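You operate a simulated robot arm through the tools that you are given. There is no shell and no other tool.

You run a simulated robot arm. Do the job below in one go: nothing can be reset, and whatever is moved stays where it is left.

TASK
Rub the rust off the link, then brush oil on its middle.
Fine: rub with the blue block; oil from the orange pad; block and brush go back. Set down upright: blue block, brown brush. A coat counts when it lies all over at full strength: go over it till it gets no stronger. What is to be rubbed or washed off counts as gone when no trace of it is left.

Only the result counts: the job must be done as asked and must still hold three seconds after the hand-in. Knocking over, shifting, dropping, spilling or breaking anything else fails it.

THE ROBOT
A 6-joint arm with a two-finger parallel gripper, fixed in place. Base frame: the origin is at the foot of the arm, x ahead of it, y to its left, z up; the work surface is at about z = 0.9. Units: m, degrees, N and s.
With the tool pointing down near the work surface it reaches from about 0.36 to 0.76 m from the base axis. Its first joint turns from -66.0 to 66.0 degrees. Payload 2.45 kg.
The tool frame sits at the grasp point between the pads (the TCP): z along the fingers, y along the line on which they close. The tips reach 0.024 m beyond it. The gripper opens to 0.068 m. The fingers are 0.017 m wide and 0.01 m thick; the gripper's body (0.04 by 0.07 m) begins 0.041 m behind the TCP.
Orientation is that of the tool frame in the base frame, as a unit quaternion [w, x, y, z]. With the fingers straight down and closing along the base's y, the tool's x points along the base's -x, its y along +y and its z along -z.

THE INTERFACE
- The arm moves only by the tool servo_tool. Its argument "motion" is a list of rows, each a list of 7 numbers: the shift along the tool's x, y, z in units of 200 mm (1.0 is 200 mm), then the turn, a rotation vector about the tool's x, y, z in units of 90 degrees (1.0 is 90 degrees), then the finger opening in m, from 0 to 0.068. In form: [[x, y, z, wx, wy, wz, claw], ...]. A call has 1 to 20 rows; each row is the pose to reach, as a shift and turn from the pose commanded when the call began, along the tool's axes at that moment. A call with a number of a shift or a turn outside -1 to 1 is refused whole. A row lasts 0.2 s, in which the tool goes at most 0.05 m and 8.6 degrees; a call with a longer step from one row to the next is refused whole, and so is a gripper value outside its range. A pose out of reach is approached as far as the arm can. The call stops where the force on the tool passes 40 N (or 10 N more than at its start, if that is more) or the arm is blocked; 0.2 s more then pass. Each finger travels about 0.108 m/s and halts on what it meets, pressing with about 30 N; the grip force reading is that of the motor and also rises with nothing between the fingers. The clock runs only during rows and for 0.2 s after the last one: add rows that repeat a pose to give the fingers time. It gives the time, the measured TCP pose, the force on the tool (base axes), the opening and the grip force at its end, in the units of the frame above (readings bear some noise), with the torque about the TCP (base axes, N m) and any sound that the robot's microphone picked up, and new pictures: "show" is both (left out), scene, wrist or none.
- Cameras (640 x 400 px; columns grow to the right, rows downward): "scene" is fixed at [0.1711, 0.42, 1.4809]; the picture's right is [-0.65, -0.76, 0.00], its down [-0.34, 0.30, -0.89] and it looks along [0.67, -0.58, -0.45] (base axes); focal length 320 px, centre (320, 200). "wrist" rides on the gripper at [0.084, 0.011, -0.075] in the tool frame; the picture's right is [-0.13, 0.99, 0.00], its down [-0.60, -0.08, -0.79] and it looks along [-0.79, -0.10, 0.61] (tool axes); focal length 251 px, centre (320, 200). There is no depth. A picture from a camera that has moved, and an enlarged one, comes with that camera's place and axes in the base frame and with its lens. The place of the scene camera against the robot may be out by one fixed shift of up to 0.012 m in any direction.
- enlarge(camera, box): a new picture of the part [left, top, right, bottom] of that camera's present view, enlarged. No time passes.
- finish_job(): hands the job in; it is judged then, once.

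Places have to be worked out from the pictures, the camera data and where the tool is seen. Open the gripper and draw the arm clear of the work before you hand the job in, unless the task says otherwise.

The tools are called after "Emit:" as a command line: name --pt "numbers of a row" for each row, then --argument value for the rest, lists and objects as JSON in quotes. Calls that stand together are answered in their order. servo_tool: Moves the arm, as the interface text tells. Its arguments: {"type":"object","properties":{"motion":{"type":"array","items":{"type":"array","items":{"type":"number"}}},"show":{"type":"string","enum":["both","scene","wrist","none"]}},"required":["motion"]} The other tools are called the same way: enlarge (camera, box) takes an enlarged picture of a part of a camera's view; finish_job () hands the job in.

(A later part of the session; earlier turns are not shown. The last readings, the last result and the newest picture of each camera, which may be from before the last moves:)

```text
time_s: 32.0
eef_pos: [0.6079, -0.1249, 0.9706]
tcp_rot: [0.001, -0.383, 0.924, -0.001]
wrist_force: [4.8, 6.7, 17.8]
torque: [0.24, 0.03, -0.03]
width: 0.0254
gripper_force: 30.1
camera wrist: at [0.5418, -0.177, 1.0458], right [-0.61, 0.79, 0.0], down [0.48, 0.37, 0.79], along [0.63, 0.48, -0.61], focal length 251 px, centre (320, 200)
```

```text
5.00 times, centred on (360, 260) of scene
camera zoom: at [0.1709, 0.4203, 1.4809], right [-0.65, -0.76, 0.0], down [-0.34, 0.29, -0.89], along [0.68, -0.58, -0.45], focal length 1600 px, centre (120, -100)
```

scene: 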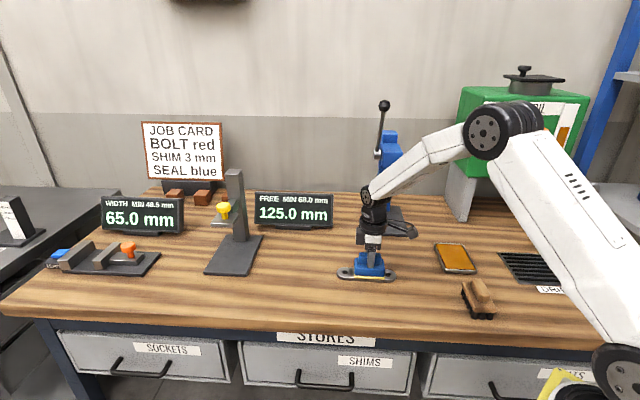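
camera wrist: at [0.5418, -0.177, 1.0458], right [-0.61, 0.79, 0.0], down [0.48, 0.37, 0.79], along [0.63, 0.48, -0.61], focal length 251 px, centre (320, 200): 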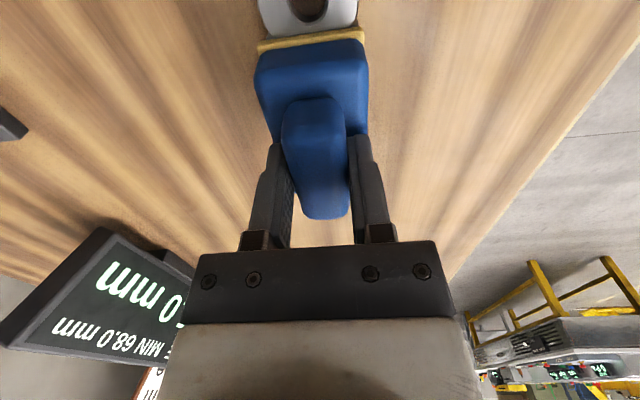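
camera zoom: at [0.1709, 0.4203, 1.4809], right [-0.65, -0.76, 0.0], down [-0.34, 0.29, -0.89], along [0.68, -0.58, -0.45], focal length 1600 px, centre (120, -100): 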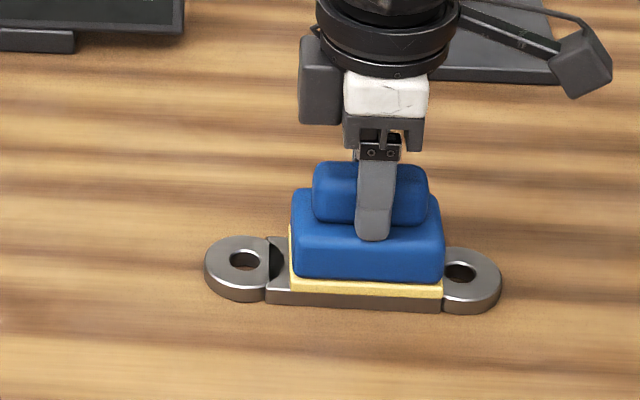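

Another 3.5 mm or so is needed.

Emit:
servo_tool --pt "0.015 0 0 0 0 0 0.0" --pt "0.03 0 0 0 0 0 0.0" --pt "0.03 0 0 0 0 0 0.0" --show "scene"

Emit:
enlarge --camera "scene" --box '[310, 220, 410, 300]'

```text
time_s: 32.8
eef_pos: [0.6041, -0.1298, 0.9705]
tcp_rot: [0.001, -0.382, 0.924, -0.001]
wrist_force: [5.8, 5.6, 16.9]
torque: [0.2, -0.15, -0.02]
width: 0.0259
gripper_force: 29.6
```

scene: 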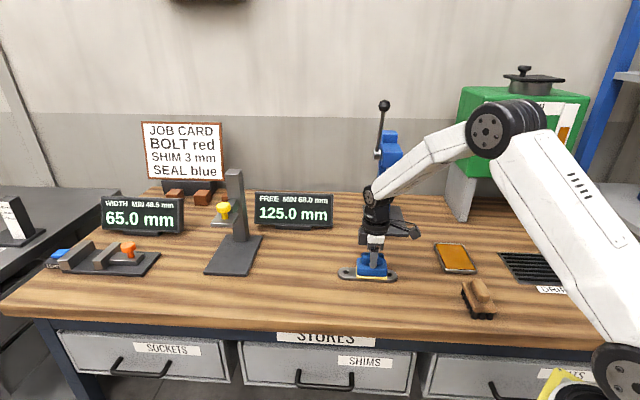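

```text
5.00 times, centred on (360, 260) of scene
camera zoom: at [0.1709, 0.4202, 1.4809], right [-0.65, -0.76, 0.0], down [-0.34, 0.29, -0.89], along [0.68, -0.58, -0.45], focal length 1600 px, centre (120, -100)
```

zoom: 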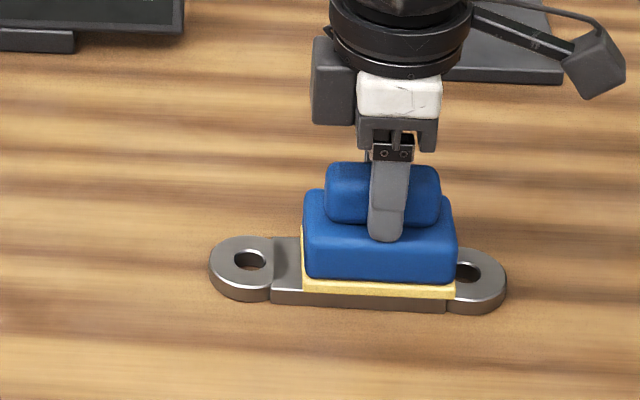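

The link is back within about 1 mm of its original place. I'll lift straight up, move aside and inspect.

Emit:
servo_tool --pt "0 0 -0.02 0 0 0 0.0" --pt "0 0 -0.08 0 0 0 0.0" --pt "0 0 -0.2 0 0 0 0.0" --pt "0 0 -0.35 0 0 0 0.0" --pt "0 0.15 -0.4 0 0 0 0.0" --pt "0 0.35 -0.4 0 0 0 0.0" --pt "0 0.55 -0.4 0 0 0 0.0" --pt "0 0.55 -0.4 0 0 0 0.0" --pt "0 0.55 -0.4 0 0 0 0.0"

Emit:
enlarge --camera "scene" --box '[332, 258, 402, 290]'

Emit:
enlarge --camera "wrist" --box '[80, 0, 280, 150]'

```text
time_s: 34.8
eef_pos: [0.5257, -0.0509, 1.0497]
tcp_rot: [0.0, -0.382, 0.924, 0.0]
wrist_force: [-0.4, -0.2, -0.9]
torque: [0.0, -0.02, -0.01]
width: 0.0256
gripper_force: 29.8
camera wrist: at [0.4595, -0.1036, 1.1256], right [-0.61, 0.79, 0.0], down [0.48, 0.37, 0.79], along [0.63, 0.48, -0.61], focal length 251 px, centre (320, 200)
```

scene: 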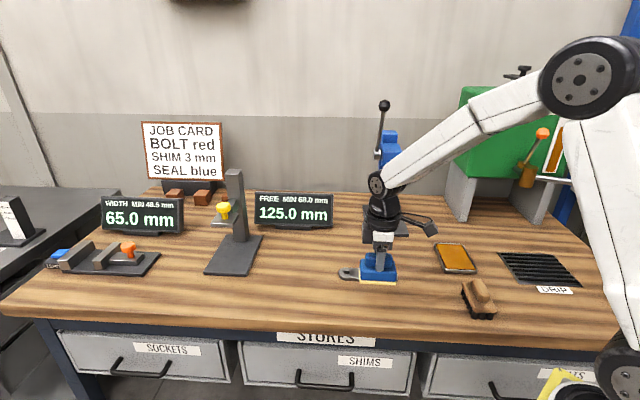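
wrist: 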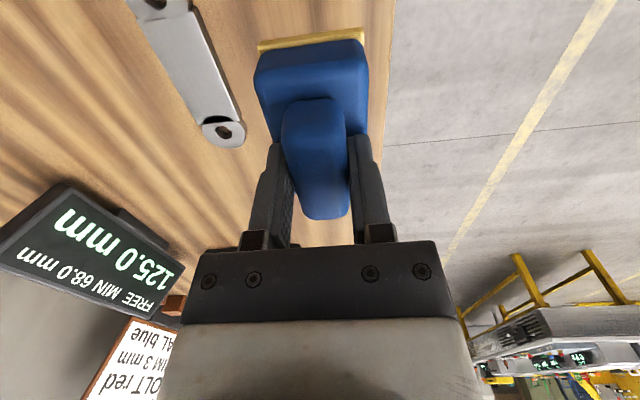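

```text
9.14 times, centred on (367, 274) of scene
camera zoom: at [0.1711, 0.42, 1.4809], right [-0.65, -0.76, 0.0], down [-0.34, 0.3, -0.89], along [0.67, -0.58, -0.45], focal length 2925 px, centre (-110, -477)
```

zoom: 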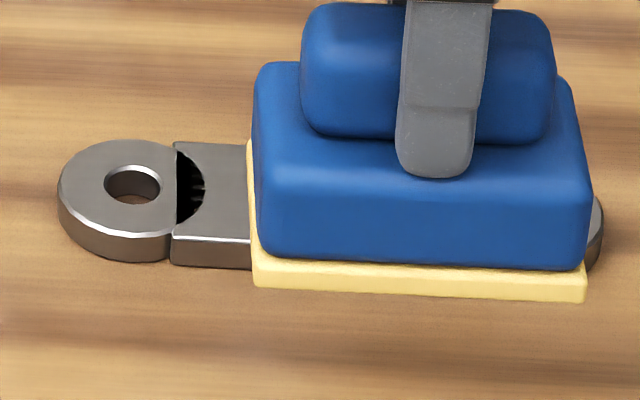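

```text
2.67 times, centred on (180, 75) of wrist
camera zoom: at [0.4595, -0.1036, 1.1256], right [-0.61, 0.79, 0.0], down [0.48, 0.37, 0.79], along [0.63, 0.48, -0.61], focal length 670 px, centre (693, 533)
```

zoom: 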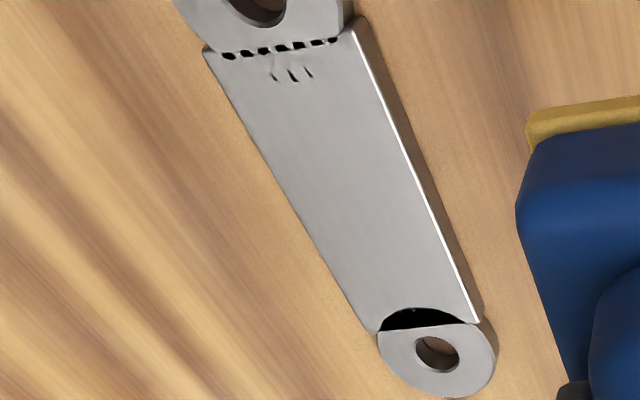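

The link surface is clean; the black flecks are rendering seams where the rings overlap the bar. I'll carry the block back to its place.

Emit:
servo_tool --pt "-0.15 -0.015 0 0 0 0 0.0" --pt "-0.32 -0.03 0 0 0 0 0.0" --pt "-0.5 -0.05 0 0 0 0 0.0" --pt "-0.68 -0.066 0 0 0 0 0.0" --pt "-0.85 -0.083 0 0 0 0 0.0" --pt "-0.95 -0.093 0 0 0 0 0.0" --pt "-0.95 -0.093 0 0 0 0 0.0" --show "none"

Emit:
servo_tool --pt "-0.1 -0.01 0 0 0 0 0.0" --pt "-0.2 -0.02 0 0 0 0 0.0" --pt "-0.27 -0.024 0.1 0 0 0 0.0" --pt "-0.27 -0.024 0.25 0 0 0 0.0" --pt "-0.27 -0.024 0.38 0 0 0 0.0" --pt "-0.27 -0.024 0.42 0 0 0 0.0" --pt "-0.27 -0.024 0.42 0 0 0 0.0"

Emit:
enlarge --camera "scene" --box '[230, 230, 330, 310]'

```text
time_s: 36.4
eef_pos: [0.6733, 0.0705, 1.0496]
tcp_rot: [0.0, -0.383, 0.924, 0.0]
wrist_force: [0.4, 0.6, -1.3]
torque: [0.02, -0.01, 0.01]
width: 0.0257
gripper_force: 30.3
```

```text
time_s: 38.0
eef_pos: [0.7152, 0.1042, 0.9651]
tcp_rot: [0.0, -0.383, 0.924, 0.001]
wrist_force: [0.6, 0.0, -1.9]
torque: [0.0, -0.01, 0.03]
width: 0.0258
gripper_force: 30.1
camera wrist: at [0.6488, 0.0525, 1.0416], right [-0.61, 0.79, 0.0], down [0.48, 0.37, 0.79], along [0.63, 0.48, -0.61], focal length 251 px, centre (320, 200)
```

scene: 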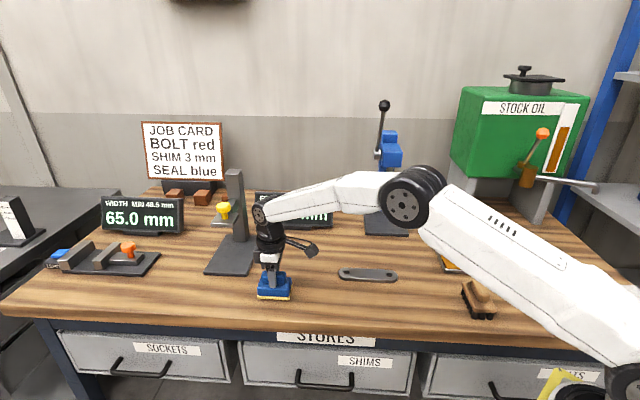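
wrist: 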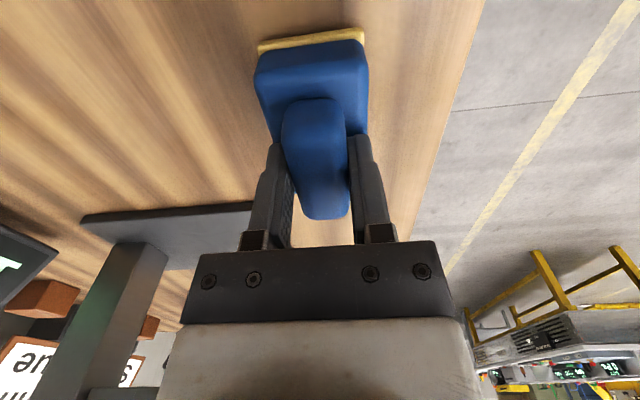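

```text
5.00 times, centred on (280, 270) of scene
camera zoom: at [0.1711, 0.4201, 1.4809], right [-0.65, -0.76, 0.0], down [-0.34, 0.3, -0.89], along [0.67, -0.58, -0.45], focal length 1600 px, centre (520, -150)
```

zoom: 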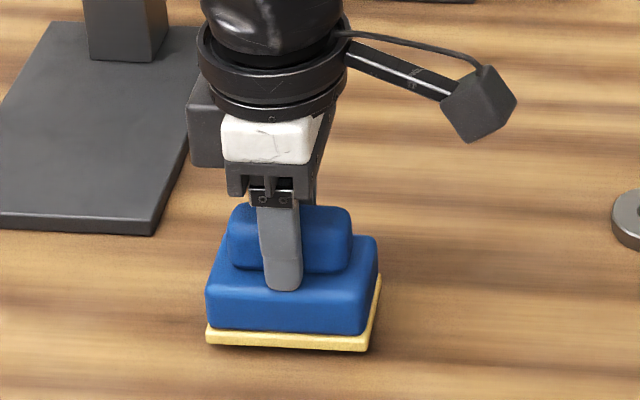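

The block is about 6 mm above its original footprint. I'll lower it to touch the table.

Emit:
servo_tool --pt "0 0 0.015 0 0 0 0.0" --pt "0 0 0.025 0 0 0 0.0" --pt "0 0 0.03 0 0 0 0.0" --pt "0 0 0.033 0 0 0 0.0" --pt "0 0 0.033 0 0 0 0.0" --show "none"

```text
time_s: 39.2
eef_pos: [0.7145, 0.1036, 0.9579]
tcp_rot: [0.0, -0.383, 0.924, 0.0]
wrist_force: [-0.5, -0.1, -0.4]
torque: [0.03, 0.03, 0.01]
width: 0.0255
gripper_force: 29.6
```

Emit:
servo_tool --pt "0 0 0.002 0 0 0 0.0" --pt "0 0 0.004 0 0 0 0.0" --pt "0 0 0.004 0 0 0 0.0" --show "none"

```text
time_s: 40.0
eef_pos: [0.7154, 0.1036, 0.959]
tcp_rot: [-0.001, -0.383, 0.924, 0.0]
wrist_force: [-2.8, 0.4, 6.1]
torque: [-0.09, 0.27, 0.01]
width: 0.0257
gripper_force: 29.7
```

The block is on the table, with about 8 N of contact. I'll open slowly and rise clear.

Emit:
servo_tool --pt "0 0 -0.002 0 0 0 0.03" --pt "0 0 -0.002 0 0 0 0.04" --pt "0 0 -0.002 0 0 0 0.045" --pt "0 0 -0.002 0 0 0 0.045" --pt "0 0 -0.1 0 0 0 0.045" --pt "0 0 -0.25 0 0 0 0.045" --pt "0 0 -0.4 0 0 0 0.045" --pt "0 0 -0.6 0 0 0 0.045" --pt "0 0 -0.6 0 0 0 0.045"

Emit:
enlarge --camera "scene" --box '[240, 230, 420, 340]'

```text
time_s: 42.0
eef_pos: [0.7153, 0.1042, 1.0797]
tcp_rot: [0.0, -0.382, 0.924, 0.0]
wrist_force: [0.3, -0.9, 0.6]
torque: [0.03, -0.01, 0.0]
width: 0.0449
gripper_force: 0.1
camera wrist: at [0.6485, 0.0515, 1.1542], right [-0.61, 0.79, 0.0], down [0.48, 0.37, 0.79], along [0.63, 0.48, -0.61], focal length 251 px, centre (320, 200)
```

scene: 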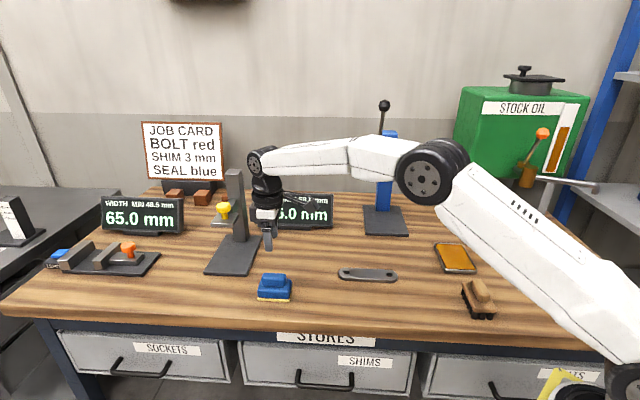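
wrist: 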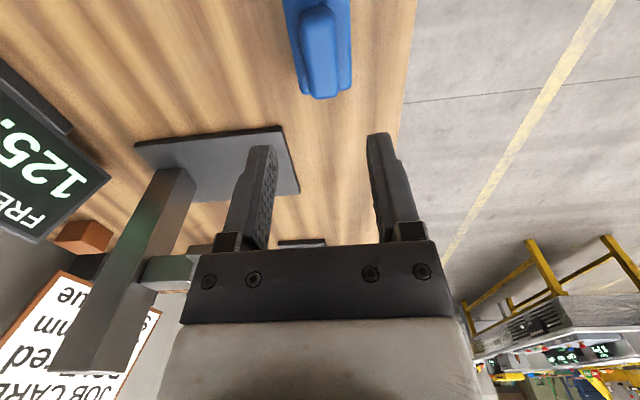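

```text
3.56 times, centred on (330, 285) of scene
camera zoom: at [0.1711, 0.42, 1.4809], right [-0.65, -0.76, 0.0], down [-0.34, 0.3, -0.89], along [0.67, -0.58, -0.45], focal length 1138 px, centre (284, -102)
```

zoom: 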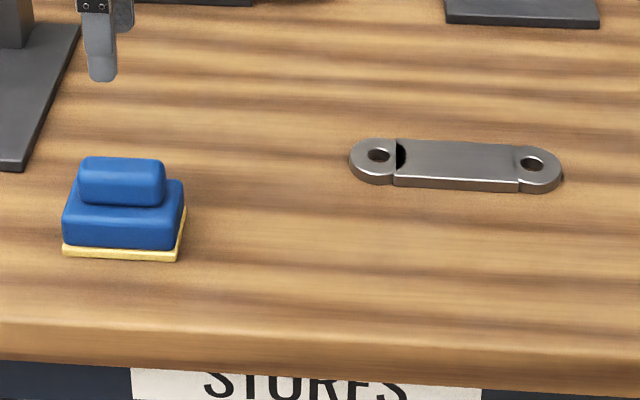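

The block is back on its spot and the link is where it started, clean. Next is the brush near (0.36, -0.25), so I'll travel there while turning the tool by 90°.

Emit:
servo_tool --pt "0.125 0 0 0 0 0.0625 0.05" --pt "0.25 0 0 0 0 0.125 0.05" --pt "0.375 0 0 0 0 0.1875 0.06" --pt "0.5 0 0 0 0 0.25 0.06" --pt "0.625 0 0 0 0 0.3125 0.06" --pt "0.75 0 0 0 0 0.375 0.06" --pt "0.875 0 0 0 0 0.4375 0.06" --pt "1.0 0 0 0 0 0.5 0.06" --pt "1.0 0 0 0 0 0.5 0.06" --show "none"

Emit:
servo_tool --pt "0.125 -0.125 0 0 0 0.0625 0.06" --pt "0.25 -0.25 0 0 0 0.125 0.06" --pt "0.375 -0.375 0 0 0 0.1875 0.06" --pt "0.5 -0.5 0 0 0 0.25 0.06" --pt "0.625 -0.625 0 0 0 0.3125 0.06" --pt "0.75 -0.75 0 0 0 0.375 0.06" --pt "0.875 -0.875 0 0 0 0.4375 0.06" --pt "1.0 -1.0 0 0 0 0.5 0.06" --pt "1.0 -1.0 0 0 0 0.5 0.06" --pt "1.0 -1.0 0 0 0 0.5 0.06"

Emit:
enlarge --camera "wrist" --box '[220, 0, 400, 135]'

```text
time_s: 44.0
eef_pos: [0.5741, -0.0379, 1.0788]
tcp_rot: [0.001, 0.0, 1.0, 0.0]
wrist_force: [-0.2, 0.4, -0.2]
torque: [-0.01, -0.02, -0.01]
width: 0.0598
gripper_force: 0.0
```

```text
time_s: 46.2
eef_pos: [0.3732, -0.2378, 1.0769]
tcp_rot: [0.0, 0.384, 0.923, 0.001]
wrist_force: [-0.4, -0.7, -0.3]
torque: [0.02, 0.02, 0.02]
width: 0.06
gripper_force: 0.0
camera wrist: at [0.3233, -0.1697, 1.1538], right [0.79, 0.61, 0.0], down [0.37, -0.48, 0.79], along [0.48, -0.63, -0.61], focal length 251 px, centre (320, 200)
```

scene: 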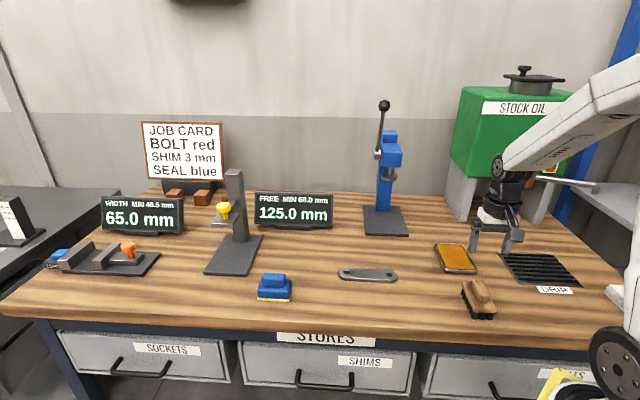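
wrist: 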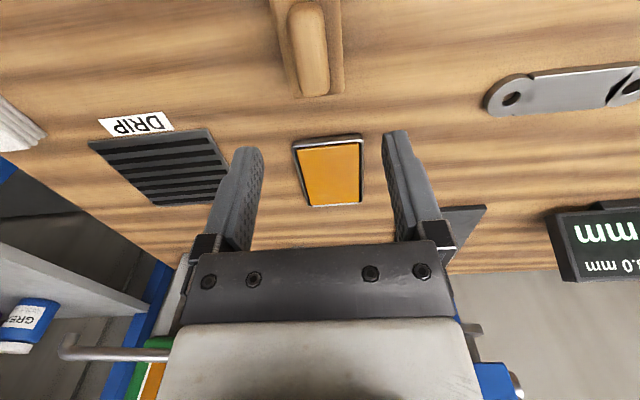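

```text
2.96 times, centred on (310, 68) of wrist
camera zoom: at [0.3233, -0.1697, 1.1538], right [0.79, 0.61, 0.0], down [0.37, -0.48, 0.79], along [0.48, -0.63, -0.61], focal length 745 px, centre (350, 593)
```

zoom: 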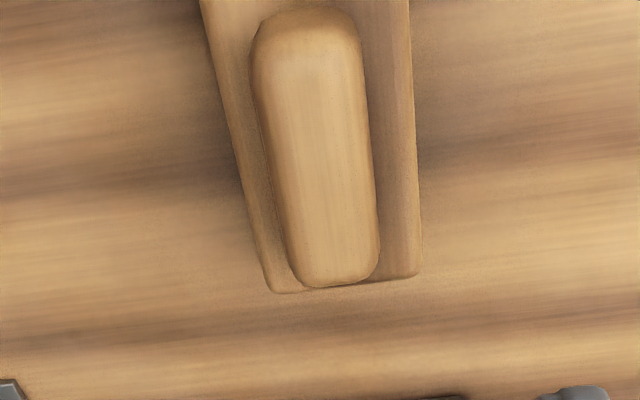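

The wrist view puts the brush handle near (0.367, -0.240) and aligned with the tool, with the TCP about 5.5 mm off to the side. I'll correct that and descend part way.

Emit:
servo_tool --pt "0 -0.0275 0.1 0 0 0 0.06" --pt "0 -0.0275 0.22 0 0 0 0.055" --pt "0 -0.0275 0.32 0 0 0 0.05" --pt "0 -0.0275 0.385 0 0 0 0.05" --pt "0 -0.0275 0.385 0 0 0 0.05"

Emit:
enlarge --camera "scene" --box '[430, 230, 530, 330]'

Emit:
enlarge --camera "wrist" --box '[220, 0, 420, 180]'

```text
time_s: 47.4
eef_pos: [0.3692, -0.2417, 1.0016]
tcp_rot: [0.0, 0.383, 0.924, 0.0]
wrist_force: [0.4, -0.4, 0.1]
torque: [-0.01, 0.0, -0.01]
width: 0.0499
gripper_force: 0.0
camera wrist: at [0.3188, -0.1743, 1.0772], right [0.79, 0.61, 0.0], down [0.37, -0.48, 0.79], along [0.48, -0.63, -0.61], focal length 251 px, centre (320, 200)
```

scene: 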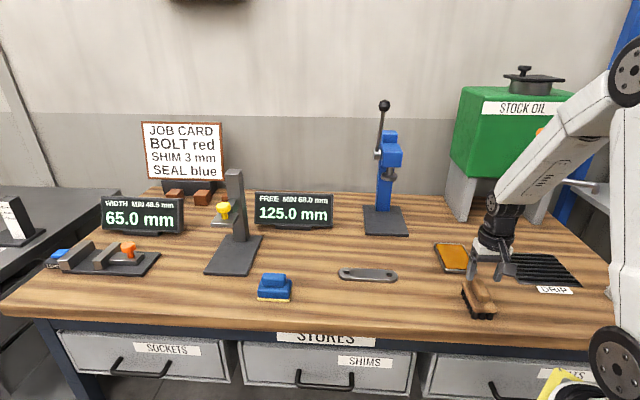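
wrist: 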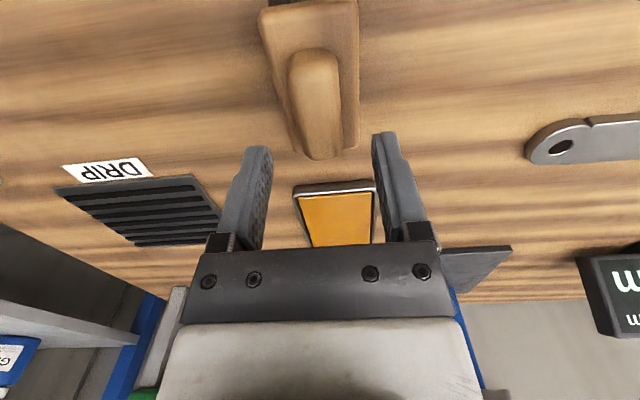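

```text
4.00 times, centred on (480, 280) of scene
camera zoom: at [0.1711, 0.42, 1.4809], right [-0.65, -0.76, 0.0], down [-0.34, 0.3, -0.89], along [0.67, -0.58, -0.45], focal length 1280 px, centre (-320, -120)
```

zoom: 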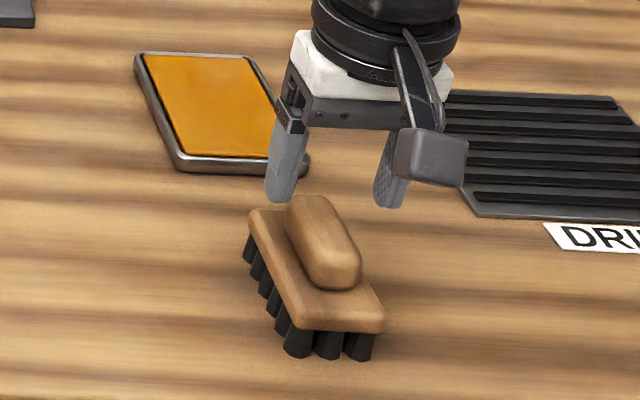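

```text
2.22 times, centred on (320, 90) of wrist
camera zoom: at [0.3188, -0.1743, 1.0772], right [0.79, 0.61, 0.0], down [0.37, -0.48, 0.79], along [0.48, -0.63, -0.61], focal length 559 px, centre (320, 444)
```

zoom: 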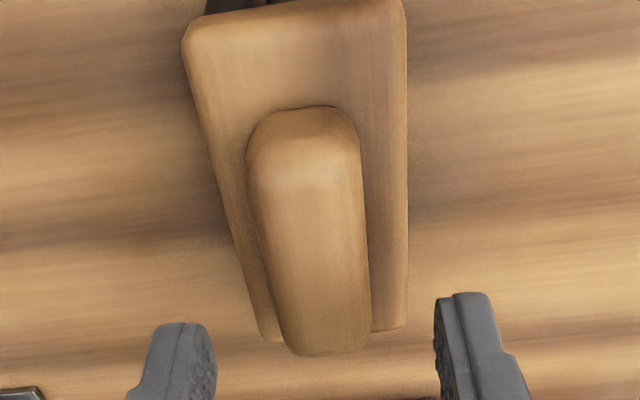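

The handle matches its expected projection: TCP centred, handle top near 0.955, board top near 0.936. I'll descend to TCP z≈0.963.

Emit:
servo_tool --pt "0 0 0.08 0 0 0 0.05" --pt "0 0 0.14 0 0 0 0.045" --pt "0 0 0.175 0 0 0 0.04" --pt "0 0 0.19 0 0 0 0.036" --pt "0 0 0.195 0 0 0 0.036" --pt "0 0 0.195 0 0 0 0.036"

Emit:
enlarge --camera "scene" --box '[430, 230, 530, 330]'

Emit:
enlarge --camera "wrist" --box '[220, 40, 420, 240]'

```text
time_s: 48.8
eef_pos: [0.3703, -0.2411, 0.962]
tcp_rot: [0.001, 0.382, 0.924, 0.0]
wrist_force: [-0.4, -0.2, 0.6]
torque: [0.0, -0.03, 0.0]
width: 0.0361
gripper_force: 0.0
camera wrist: at [0.3189, -0.1742, 1.038], right [0.79, 0.61, 0.0], down [0.37, -0.48, 0.79], along [0.48, -0.63, -0.61], focal length 251 px, centre (320, 200)
```

scene: 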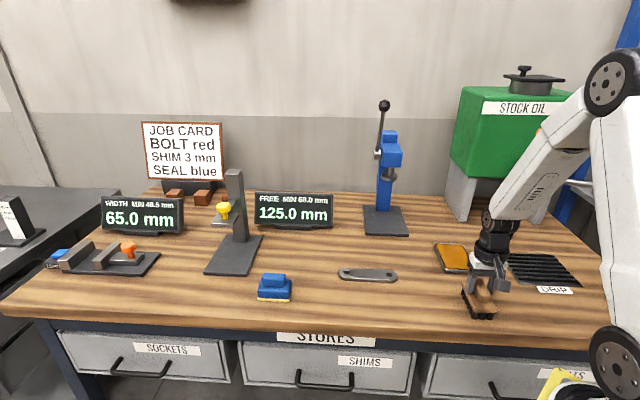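
wrist: 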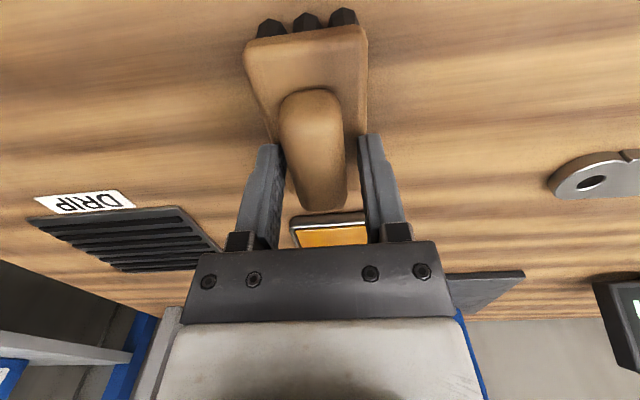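

```text
4.00 times, centred on (480, 280) of scene
camera zoom: at [0.1711, 0.42, 1.4809], right [-0.65, -0.76, 0.0], down [-0.34, 0.3, -0.89], along [0.67, -0.58, -0.45], focal length 1280 px, centre (-320, -120)
```

zoom: 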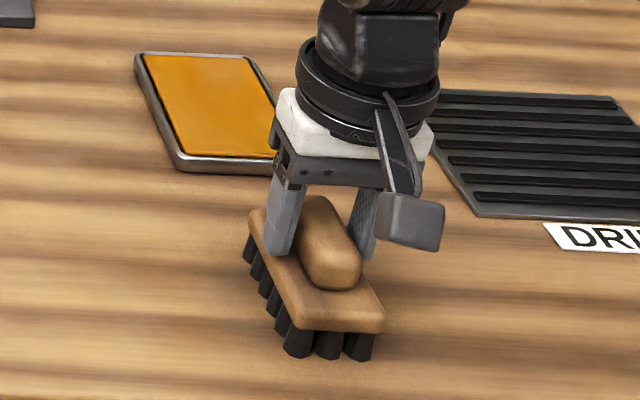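

```text
2.00 times, centred on (320, 140) of wrist
camera zoom: at [0.3189, -0.1742, 1.038], right [0.79, 0.61, 0.0], down [0.37, -0.48, 0.79], along [0.48, -0.63, -0.61], focal length 503 px, centre (320, 320)
```

zoom: 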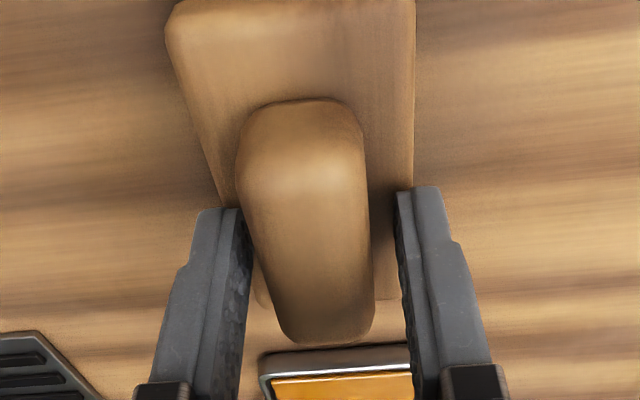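

The handle sits about 2 mm toward tool −y of the finger midpoint. I'll correct that and close.

Emit:
servo_tool --pt "0 -0.009 0 0 0 0 0.036" --pt "0 -0.009 0 0 0 0 0.036" --pt "0 -0.009 0 0 0 0 0.02" --pt "0 -0.009 0 0 0 0 0.0" --pt "0 -0.009 0 0 0 0 0.0" --pt "0 -0.009 0 0 0 0 0.0"

Emit:
enlarge --camera "scene" --box '[430, 230, 530, 330]'

Emit:
enlarge --camera "wrist" --box '[220, 40, 420, 240]'

```text
time_s: 50.2
eef_pos: [0.3683, -0.2432, 0.9624]
tcp_rot: [0.0, 0.383, 0.924, 0.0]
wrist_force: [-0.7, 0.2, 0.1]
torque: [-0.09, 0.06, -0.03]
width: 0.0258
gripper_force: 29.6
camera wrist: at [0.3175, -0.1755, 1.0378], right [0.79, 0.61, 0.0], down [0.37, -0.48, 0.79], along [0.48, -0.63, -0.61], focal length 251 px, centre (320, 200)
```

scene: 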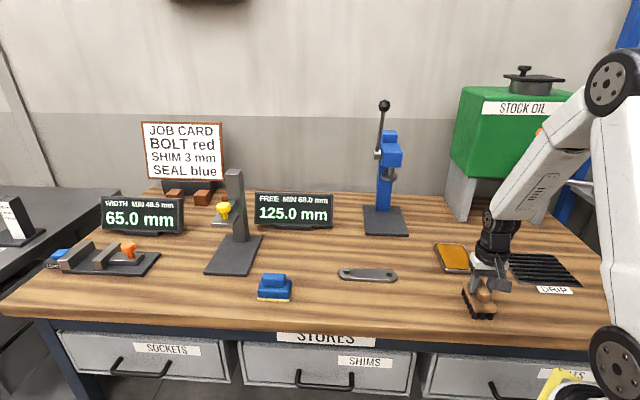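
wrist: 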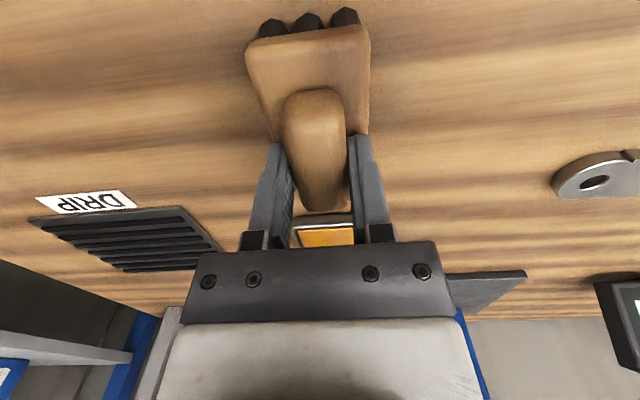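

```text
4.00 times, centred on (480, 280) of scene
camera zoom: at [0.1711, 0.42, 1.4809], right [-0.65, -0.76, 0.0], down [-0.34, 0.3, -0.89], along [0.68, -0.58, -0.45], focal length 1280 px, centre (-320, -120)
```

zoom: 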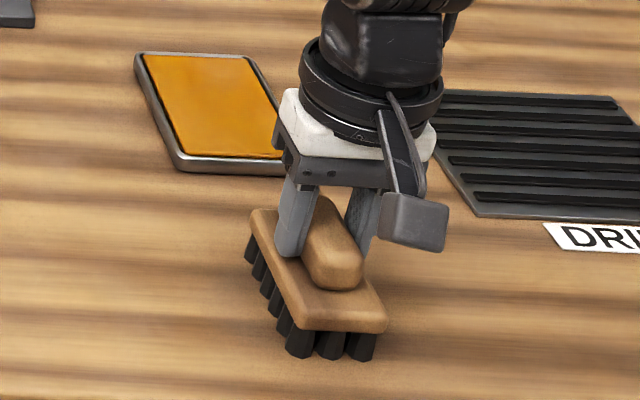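

```text
2.00 times, centred on (320, 140) of wrist
camera zoom: at [0.3175, -0.1755, 1.0378], right [0.79, 0.61, 0.0], down [0.37, -0.48, 0.79], along [0.48, -0.63, -0.61], focal length 503 px, centre (320, 320)
```

zoom: 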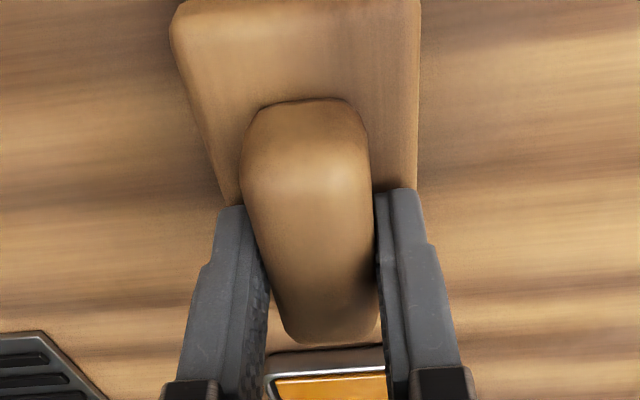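

The brush is gripped and barely moved; the return pose is about (0.3687, -0.2428, 0.962). The pad lies straight ahead along tool −x, centred near (0.493, -0.367). I'll lift and move towards it.

Emit:
servo_tool --pt "0 0 -0.05 0 0 0 0.0" --pt "0 0 -0.15 0 0 0 0.0" --pt "0 0 -0.28 0 0 0 0.0" --pt "0 0 -0.35 0 0 0 0.0" --pt "-0.12 0 -0.35 0 0 0 0.0" --pt "-0.3 0 -0.35 0 0 0 0.0" --pt "-0.5 0 -0.35 0 0 0 0.0" --pt "-0.7 0 -0.35 0 0 0 0.0" --pt "-0.85 0 -0.35 0 0 0 0.0" --pt "-0.85 0 -0.35 0 0 0 0.0"

Emit:
enlarge --camera "scene" --box '[410, 200, 510, 290]'

```text
time_s: 52.4
eef_pos: [0.4876, -0.3629, 1.0344]
tcp_rot: [0.0, 0.383, 0.924, 0.0]
wrist_force: [-0.4, -0.6, -1.6]
torque: [0.02, 0.0, -0.04]
width: 0.0257
gripper_force: 30.2
camera wrist: at [0.4372, -0.296, 1.1093], right [0.79, 0.61, 0.0], down [0.37, -0.48, 0.79], along [0.48, -0.63, -0.61], focal length 251 px, centre (320, 200)
```

scene: 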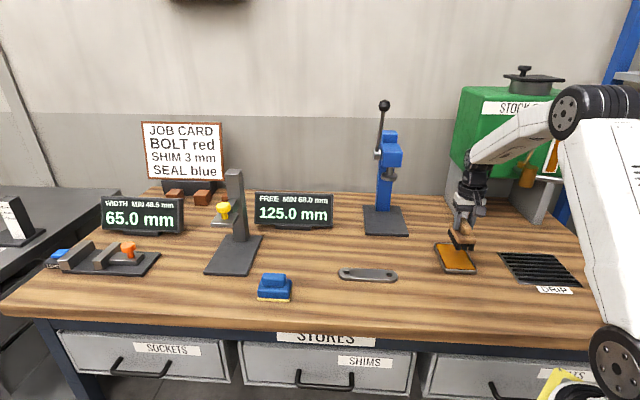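
wrist: 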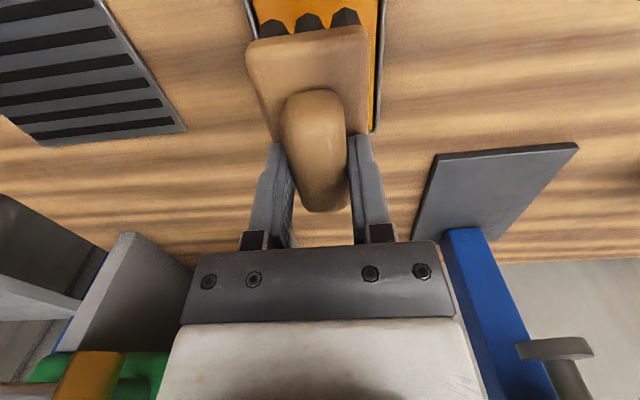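

```text
4.44 times, centred on (460, 245) of scene
camera zoom: at [0.1711, 0.42, 1.4809], right [-0.65, -0.76, 0.0], down [-0.34, 0.3, -0.89], along [0.67, -0.58, -0.45], focal length 1422 px, centre (-302, 0)
```

zoom: 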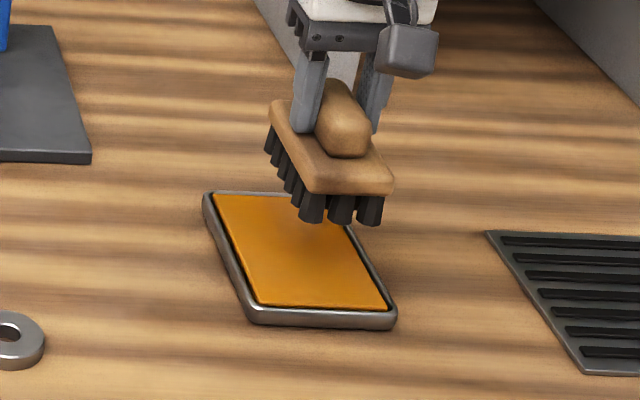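

The brush needs about +9 mm forward and +2 mm sideways to centre on the pad. I'll correct that and lower to just above it.

Emit:
servo_tool --pt "-0.045 0.01 0.0 0 0 0 0.0" --pt "-0.045 0.01 0.1 0 0 0 0.0" --pt "-0.045 0.01 0.19 0 0 0 0.0" --pt "-0.045 0.01 0.24 0 0 0 0.0" --pt "-0.045 0.01 0.26 0 0 0 0.0" --pt "-0.045 0.01 0.26 0 0 0 0.0"

Emit:
enlarge --camera "scene" --box '[410, 200, 510, 290]'

```text
time_s: 53.8
eef_pos: [0.4955, -0.3667, 0.9789]
tcp_rot: [0.0, 0.383, 0.924, 0.001]
wrist_force: [-0.7, 0.1, -1.6]
torque: [-0.01, 0.02, 0.0]
width: 0.0254
gripper_force: 30.3
camera wrist: at [0.4457, -0.3007, 1.0562], right [0.79, 0.61, 0.0], down [0.37, -0.48, 0.79], along [0.48, -0.63, -0.61], focal length 251 px, centre (320, 200)
```

scene: 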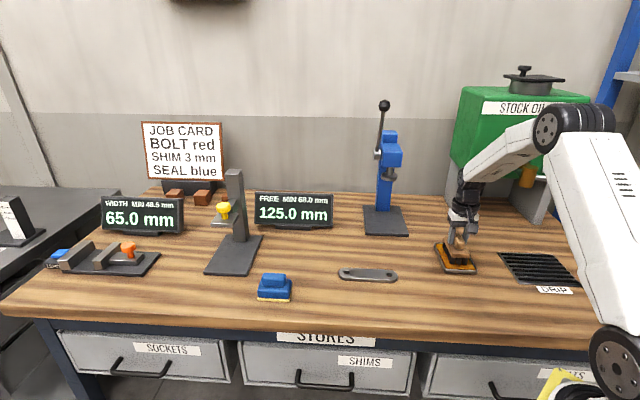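
wrist: 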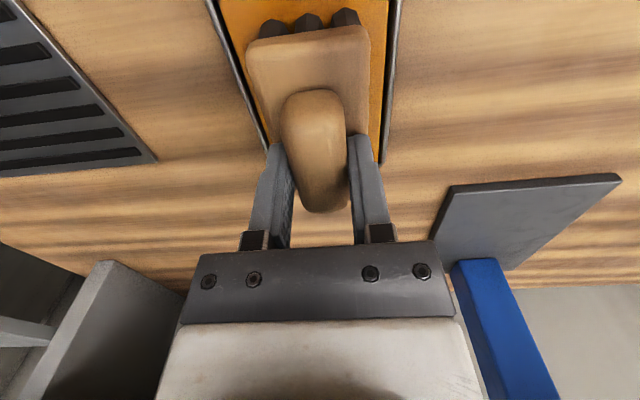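

```text
4.44 times, centred on (460, 245) of scene
camera zoom: at [0.1711, 0.42, 1.4809], right [-0.65, -0.76, 0.0], down [-0.34, 0.3, -0.89], along [0.67, -0.58, -0.45], focal length 1422 px, centre (-302, 0)
```

zoom: 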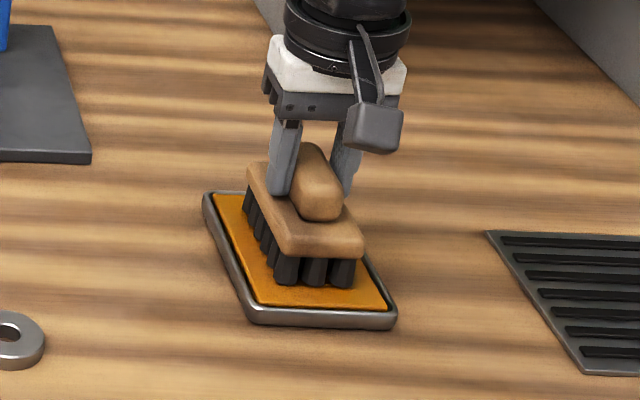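

The brush is over the pad. I'll lower it gently onto the oil.

Emit:
servo_tool --pt "0 0 0.008 0 0 0 0.0" --pt "0 0 0.014 0 0 0 0.0" --pt "0 0 0.018 0 0 0 0.0" --pt "0 0 0.022 0 0 0 0.0" --pt "0 0 0.022 0 0 0 0.0" --show "none"

```text
time_s: 55.0
eef_pos: [0.4973, -0.3689, 0.9778]
tcp_rot: [0.001, 0.382, 0.924, 0.0]
wrist_force: [-5.3, 6.0, 20.5]
torque: [0.31, 0.34, -0.03]
width: 0.0256
gripper_force: 30.3
```

That's about 22 N, more than needed. I'll ease off, hold, and make very small strokes to load the bristles.

Emit:
servo_tool --pt "0 0 -0.005 0 0 0 0.0" --pt "0 0 -0.005 0 0 0 0.0" --pt "0.02 0 -0.005 0 0 0 0.0" --pt "0.0 0 -0.005 0 0 0 0.0" --pt "-0.02 0 -0.005 0 0 0 0.0" --pt "0.0 0 -0.005 0 0 0 0.0" --pt "0.0 0 -0.005 0 0 0 0.0"

Emit:
enlarge --camera "scene" --box '[410, 200, 510, 290]'

```text
time_s: 56.6
eef_pos: [0.4969, -0.3677, 0.9772]
tcp_rot: [0.001, 0.382, 0.924, -0.001]
wrist_force: [5.8, -2.9, 14.0]
torque: [0.24, 0.23, -0.03]
width: 0.0256
gripper_force: 30.5
camera wrist: at [0.4454, -0.3008, 1.0527], right [0.79, 0.61, 0.0], down [0.37, -0.48, 0.79], along [0.48, -0.63, -0.61], focal length 251 px, centre (320, 200)
```

scene: 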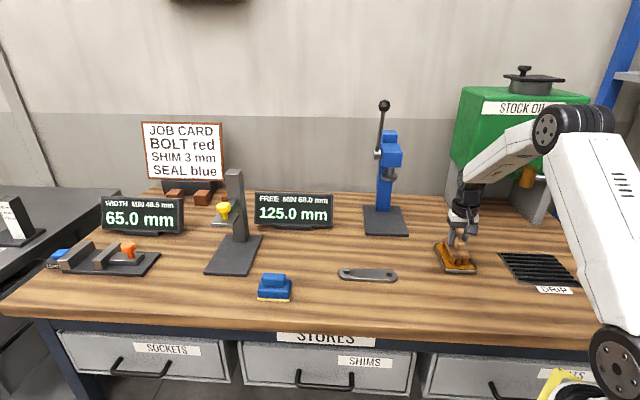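
wrist: 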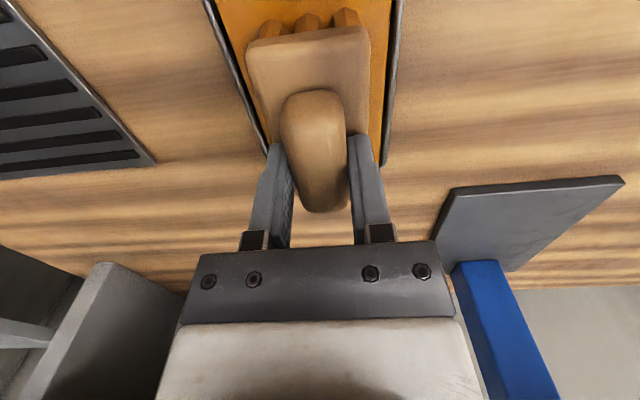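

```text
4.44 times, centred on (460, 245) of scene
camera zoom: at [0.171, 0.4201, 1.4809], right [-0.65, -0.76, 0.0], down [-0.34, 0.3, -0.89], along [0.68, -0.58, -0.45], focal length 1422 px, centre (-302, 0)
```

zoom: 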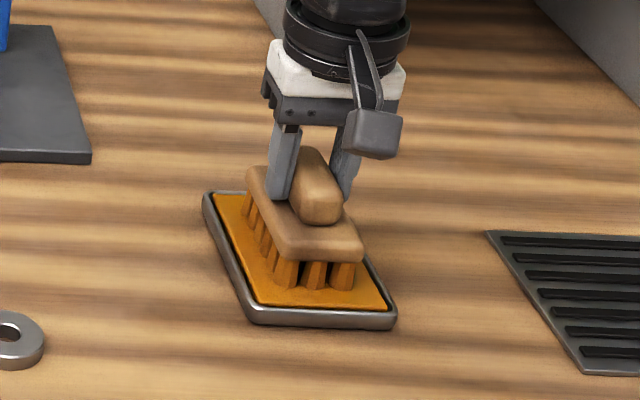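

The bristles are amber, so the brush is loaded, and the pad hasn't moved. I'll lift straight up and watch for drips.

Emit:
servo_tool --pt "0 0 -0.02 0 0 0 0.0" --pt "0 0 -0.08 0 0 0 0.0" --pt "0 0 -0.18 0 0 0 0.0" --pt "0 0 -0.28 0 0 0 0.0" --pt "0 0 -0.35 0 0 0 0.0" --pt "0 0 -0.35 0 0 0 0.0" --pt "0 0 -0.35 0 0 0 0.0" --pt "0 0 -0.35 0 0 0 0.0" --show "scene"

Emit:
enlarge --camera "scene" --box '[410, 200, 510, 290]'

```text
time_s: 58.4
eef_pos: [0.4952, -0.3676, 1.0468]
tcp_rot: [0.001, 0.383, 0.924, 0.0]
wrist_force: [0.7, 0.0, -2.4]
torque: [0.0, 0.0, 0.02]
width: 0.0259
gripper_force: 29.9
```

scene: 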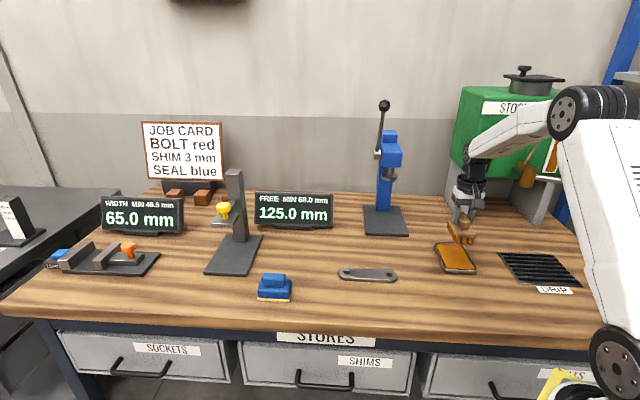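

```text
4.44 times, centred on (460, 245) of scene
camera zoom: at [0.1711, 0.42, 1.4809], right [-0.65, -0.76, 0.0], down [-0.34, 0.3, -0.89], along [0.67, -0.58, -0.45], focal length 1422 px, centre (-302, 0)
```

zoom: 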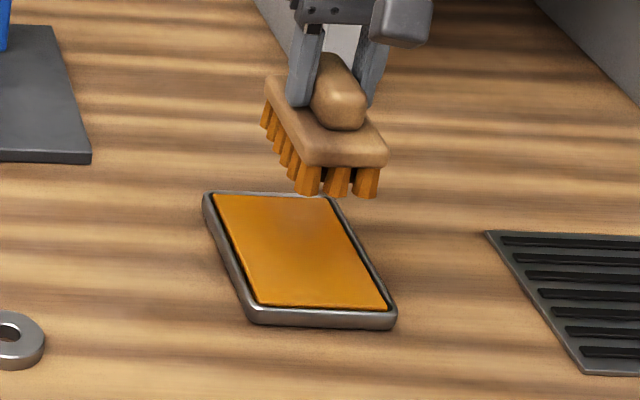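

No drips, and the pad stayed put. I'll carry the brush to the link while turning it to line up with the link's axis.

Emit:
servo_tool --pt "0.029 0.079 0 0 0 -0.0625 0.0" --pt "0.058 0.158 0 0 0 -0.125 0.0" --pt "0.087 0.238 0 0 0 -0.1875 0.0" --pt "0.115 0.317 0 0 0 -0.25 0.0" --pt "0.144 0.397 0 0 0 -0.3125 0.0" --pt "0.172 0.476 0 0 0 -0.375 0.0" --pt "0.201 0.555 0 0 0 -0.4375 0.0" --pt "0.23 0.635 0 0 0 -0.5 0.0" --pt "0.23 0.635 0 0 0 -0.5 0.0" --show "none"

Emit:
servo_tool --pt "-0.036 0.076 0 0 0 -0.0625 0.0" --pt "-0.072 0.153 0 0 0 -0.125 0.0" --pt "-0.107 0.229 0 0 0 -0.1875 0.0" --pt "-0.143 0.305 0 0 0 -0.25 0.0" --pt "-0.179 0.382 0 0 0 -0.3125 0.0" --pt "-0.214 0.458 0 0 0 -0.375 0.0" --pt "-0.25 0.535 0 0 0 -0.4375 0.0" --pt "-0.286 0.611 0 0 0 -0.5 0.0" --pt "-0.286 0.611 0 0 0 -0.5 0.0"

Emit:
enlarge --camera "scene" --box '[320, 200, 420, 290]'

```text
time_s: 60.4
eef_pos: [0.5532, -0.2455, 1.0461]
tcp_rot: [0.0, 0.0, 1.0, 0.0]
wrist_force: [0.0, -0.4, -1.5]
torque: [0.01, 0.03, 0.0]
width: 0.0256
gripper_force: 29.7
```

```text
time_s: 62.4
eef_pos: [0.6111, -0.1228, 1.0462]
tcp_rot: [0.0, -0.383, 0.924, 0.0]
wrist_force: [0.7, -0.2, -0.4]
torque: [0.01, 0.04, 0.03]
width: 0.0256
gripper_force: 29.8
camera wrist: at [0.5443, -0.1747, 1.122], right [-0.61, 0.79, 0.0], down [0.48, 0.37, 0.79], along [0.63, 0.48, -0.61], focal length 251 px, centre (320, 200)
```

scene: 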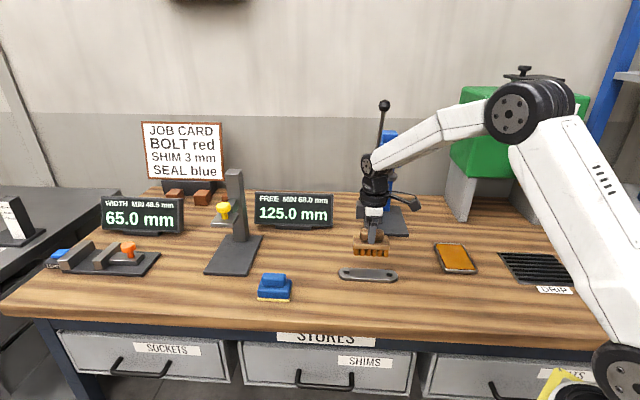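
wrist: 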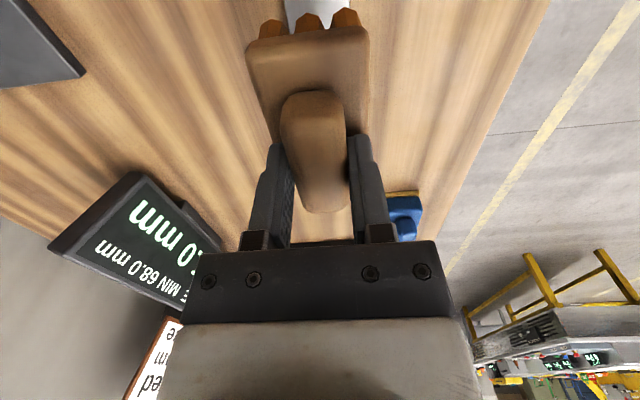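

```text
4.44 times, centred on (370, 245) of scene
camera zoom: at [0.1711, 0.42, 1.4809], right [-0.65, -0.76, 0.0], down [-0.34, 0.3, -0.89], along [0.68, -0.58, -0.45], focal length 1422 px, centre (98, 0)
```

zoom: 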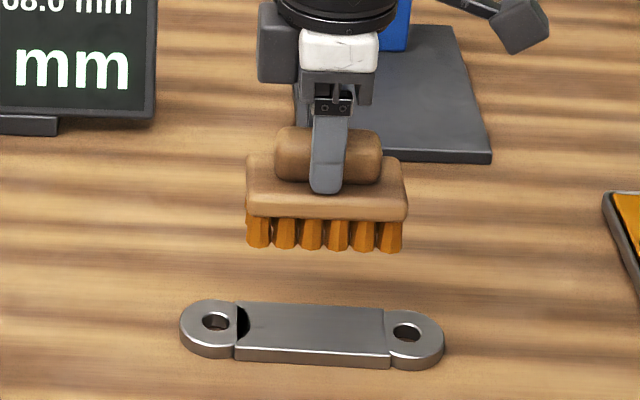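

The brush is lined up with the link to within a few millimetres along its length. I'll check the sideways alignment in the wrist view.

Emit:
enlarge --camera "wrist" --box '[250, 0, 380, 80]'

```text
4.92 times, centred on (315, 40) of wrist
camera zoom: at [0.5443, -0.1747, 1.122], right [-0.61, 0.79, 0.0], down [0.48, 0.37, 0.79], along [0.63, 0.48, -0.61], focal length 1238 px, centre (345, 988)
```

zoom: 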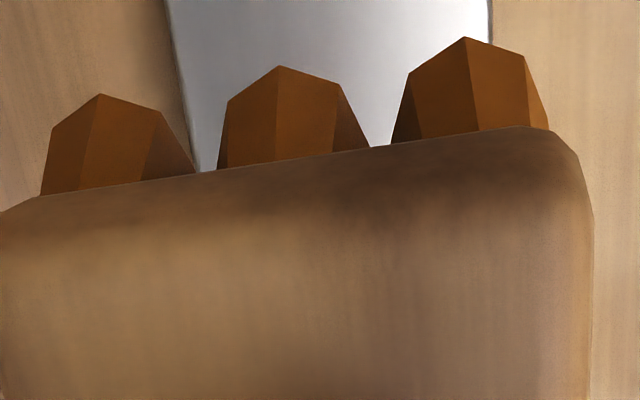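

The link sits about 2 mm toward tool +y. I'll correct for that and lower to just above it.

Emit:
servo_tool --pt "-0.013 0.011 0.1 0 0 0 0.0" --pt "-0.013 0.011 0.2 0 0 0 0.0" --pt "-0.013 0.011 0.29 0 0 0 0.0" --pt "-0.013 0.011 0.33 0 0 0 0.0" --pt "-0.013 0.011 0.345 0 0 0 0.0" --pt "-0.013 0.011 0.345 0 0 0 0.0"

Emit:
enlarge --camera "scene" --box '[320, 220, 420, 300]'

```text
time_s: 63.8
eef_pos: [0.6107, -0.1201, 0.9782]
tcp_rot: [0.001, -0.382, 0.924, -0.001]
wrist_force: [-0.2, -0.4, -0.7]
torque: [-0.02, -0.02, -0.01]
width: 0.0256
gripper_force: 29.6
camera wrist: at [0.5445, -0.1715, 1.0535], right [-0.61, 0.79, 0.0], down [0.48, 0.37, 0.79], along [0.63, 0.48, -0.61], focal length 251 px, centre (320, 200)
```

scene: 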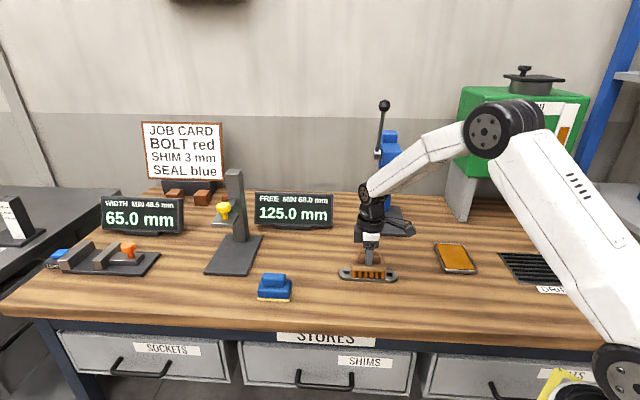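
wrist: 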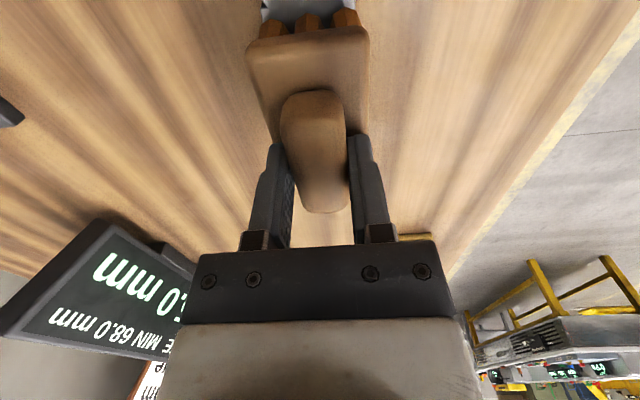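

```text
5.00 times, centred on (370, 260) of scene
camera zoom: at [0.1711, 0.42, 1.4809], right [-0.65, -0.76, 0.0], down [-0.34, 0.3, -0.89], along [0.67, -0.58, -0.45], focal length 1600 px, centre (70, -100)
```

zoom: 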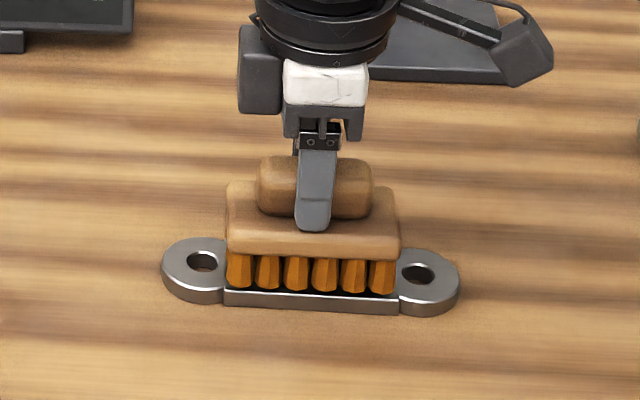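

The brush is centred on the middle bar. I'll lower to light contact.

Emit:
servo_tool --pt "0 0 0.006 0 0 0 0.0" --pt "0 0 0.012 0 0 0 0.0" --pt "0 0 0.016 0 0 0 0.0" --pt "0 0 0.016 0 0 0 0.0" --show "none"

```text
time_s: 64.8
eef_pos: [0.6108, -0.1199, 0.9748]
tcp_rot: [0.001, -0.383, 0.924, 0.001]
wrist_force: [0.1, -1.0, -1.6]
torque: [-0.01, 0.01, -0.01]
width: 0.0252
gripper_force: 30.0
```

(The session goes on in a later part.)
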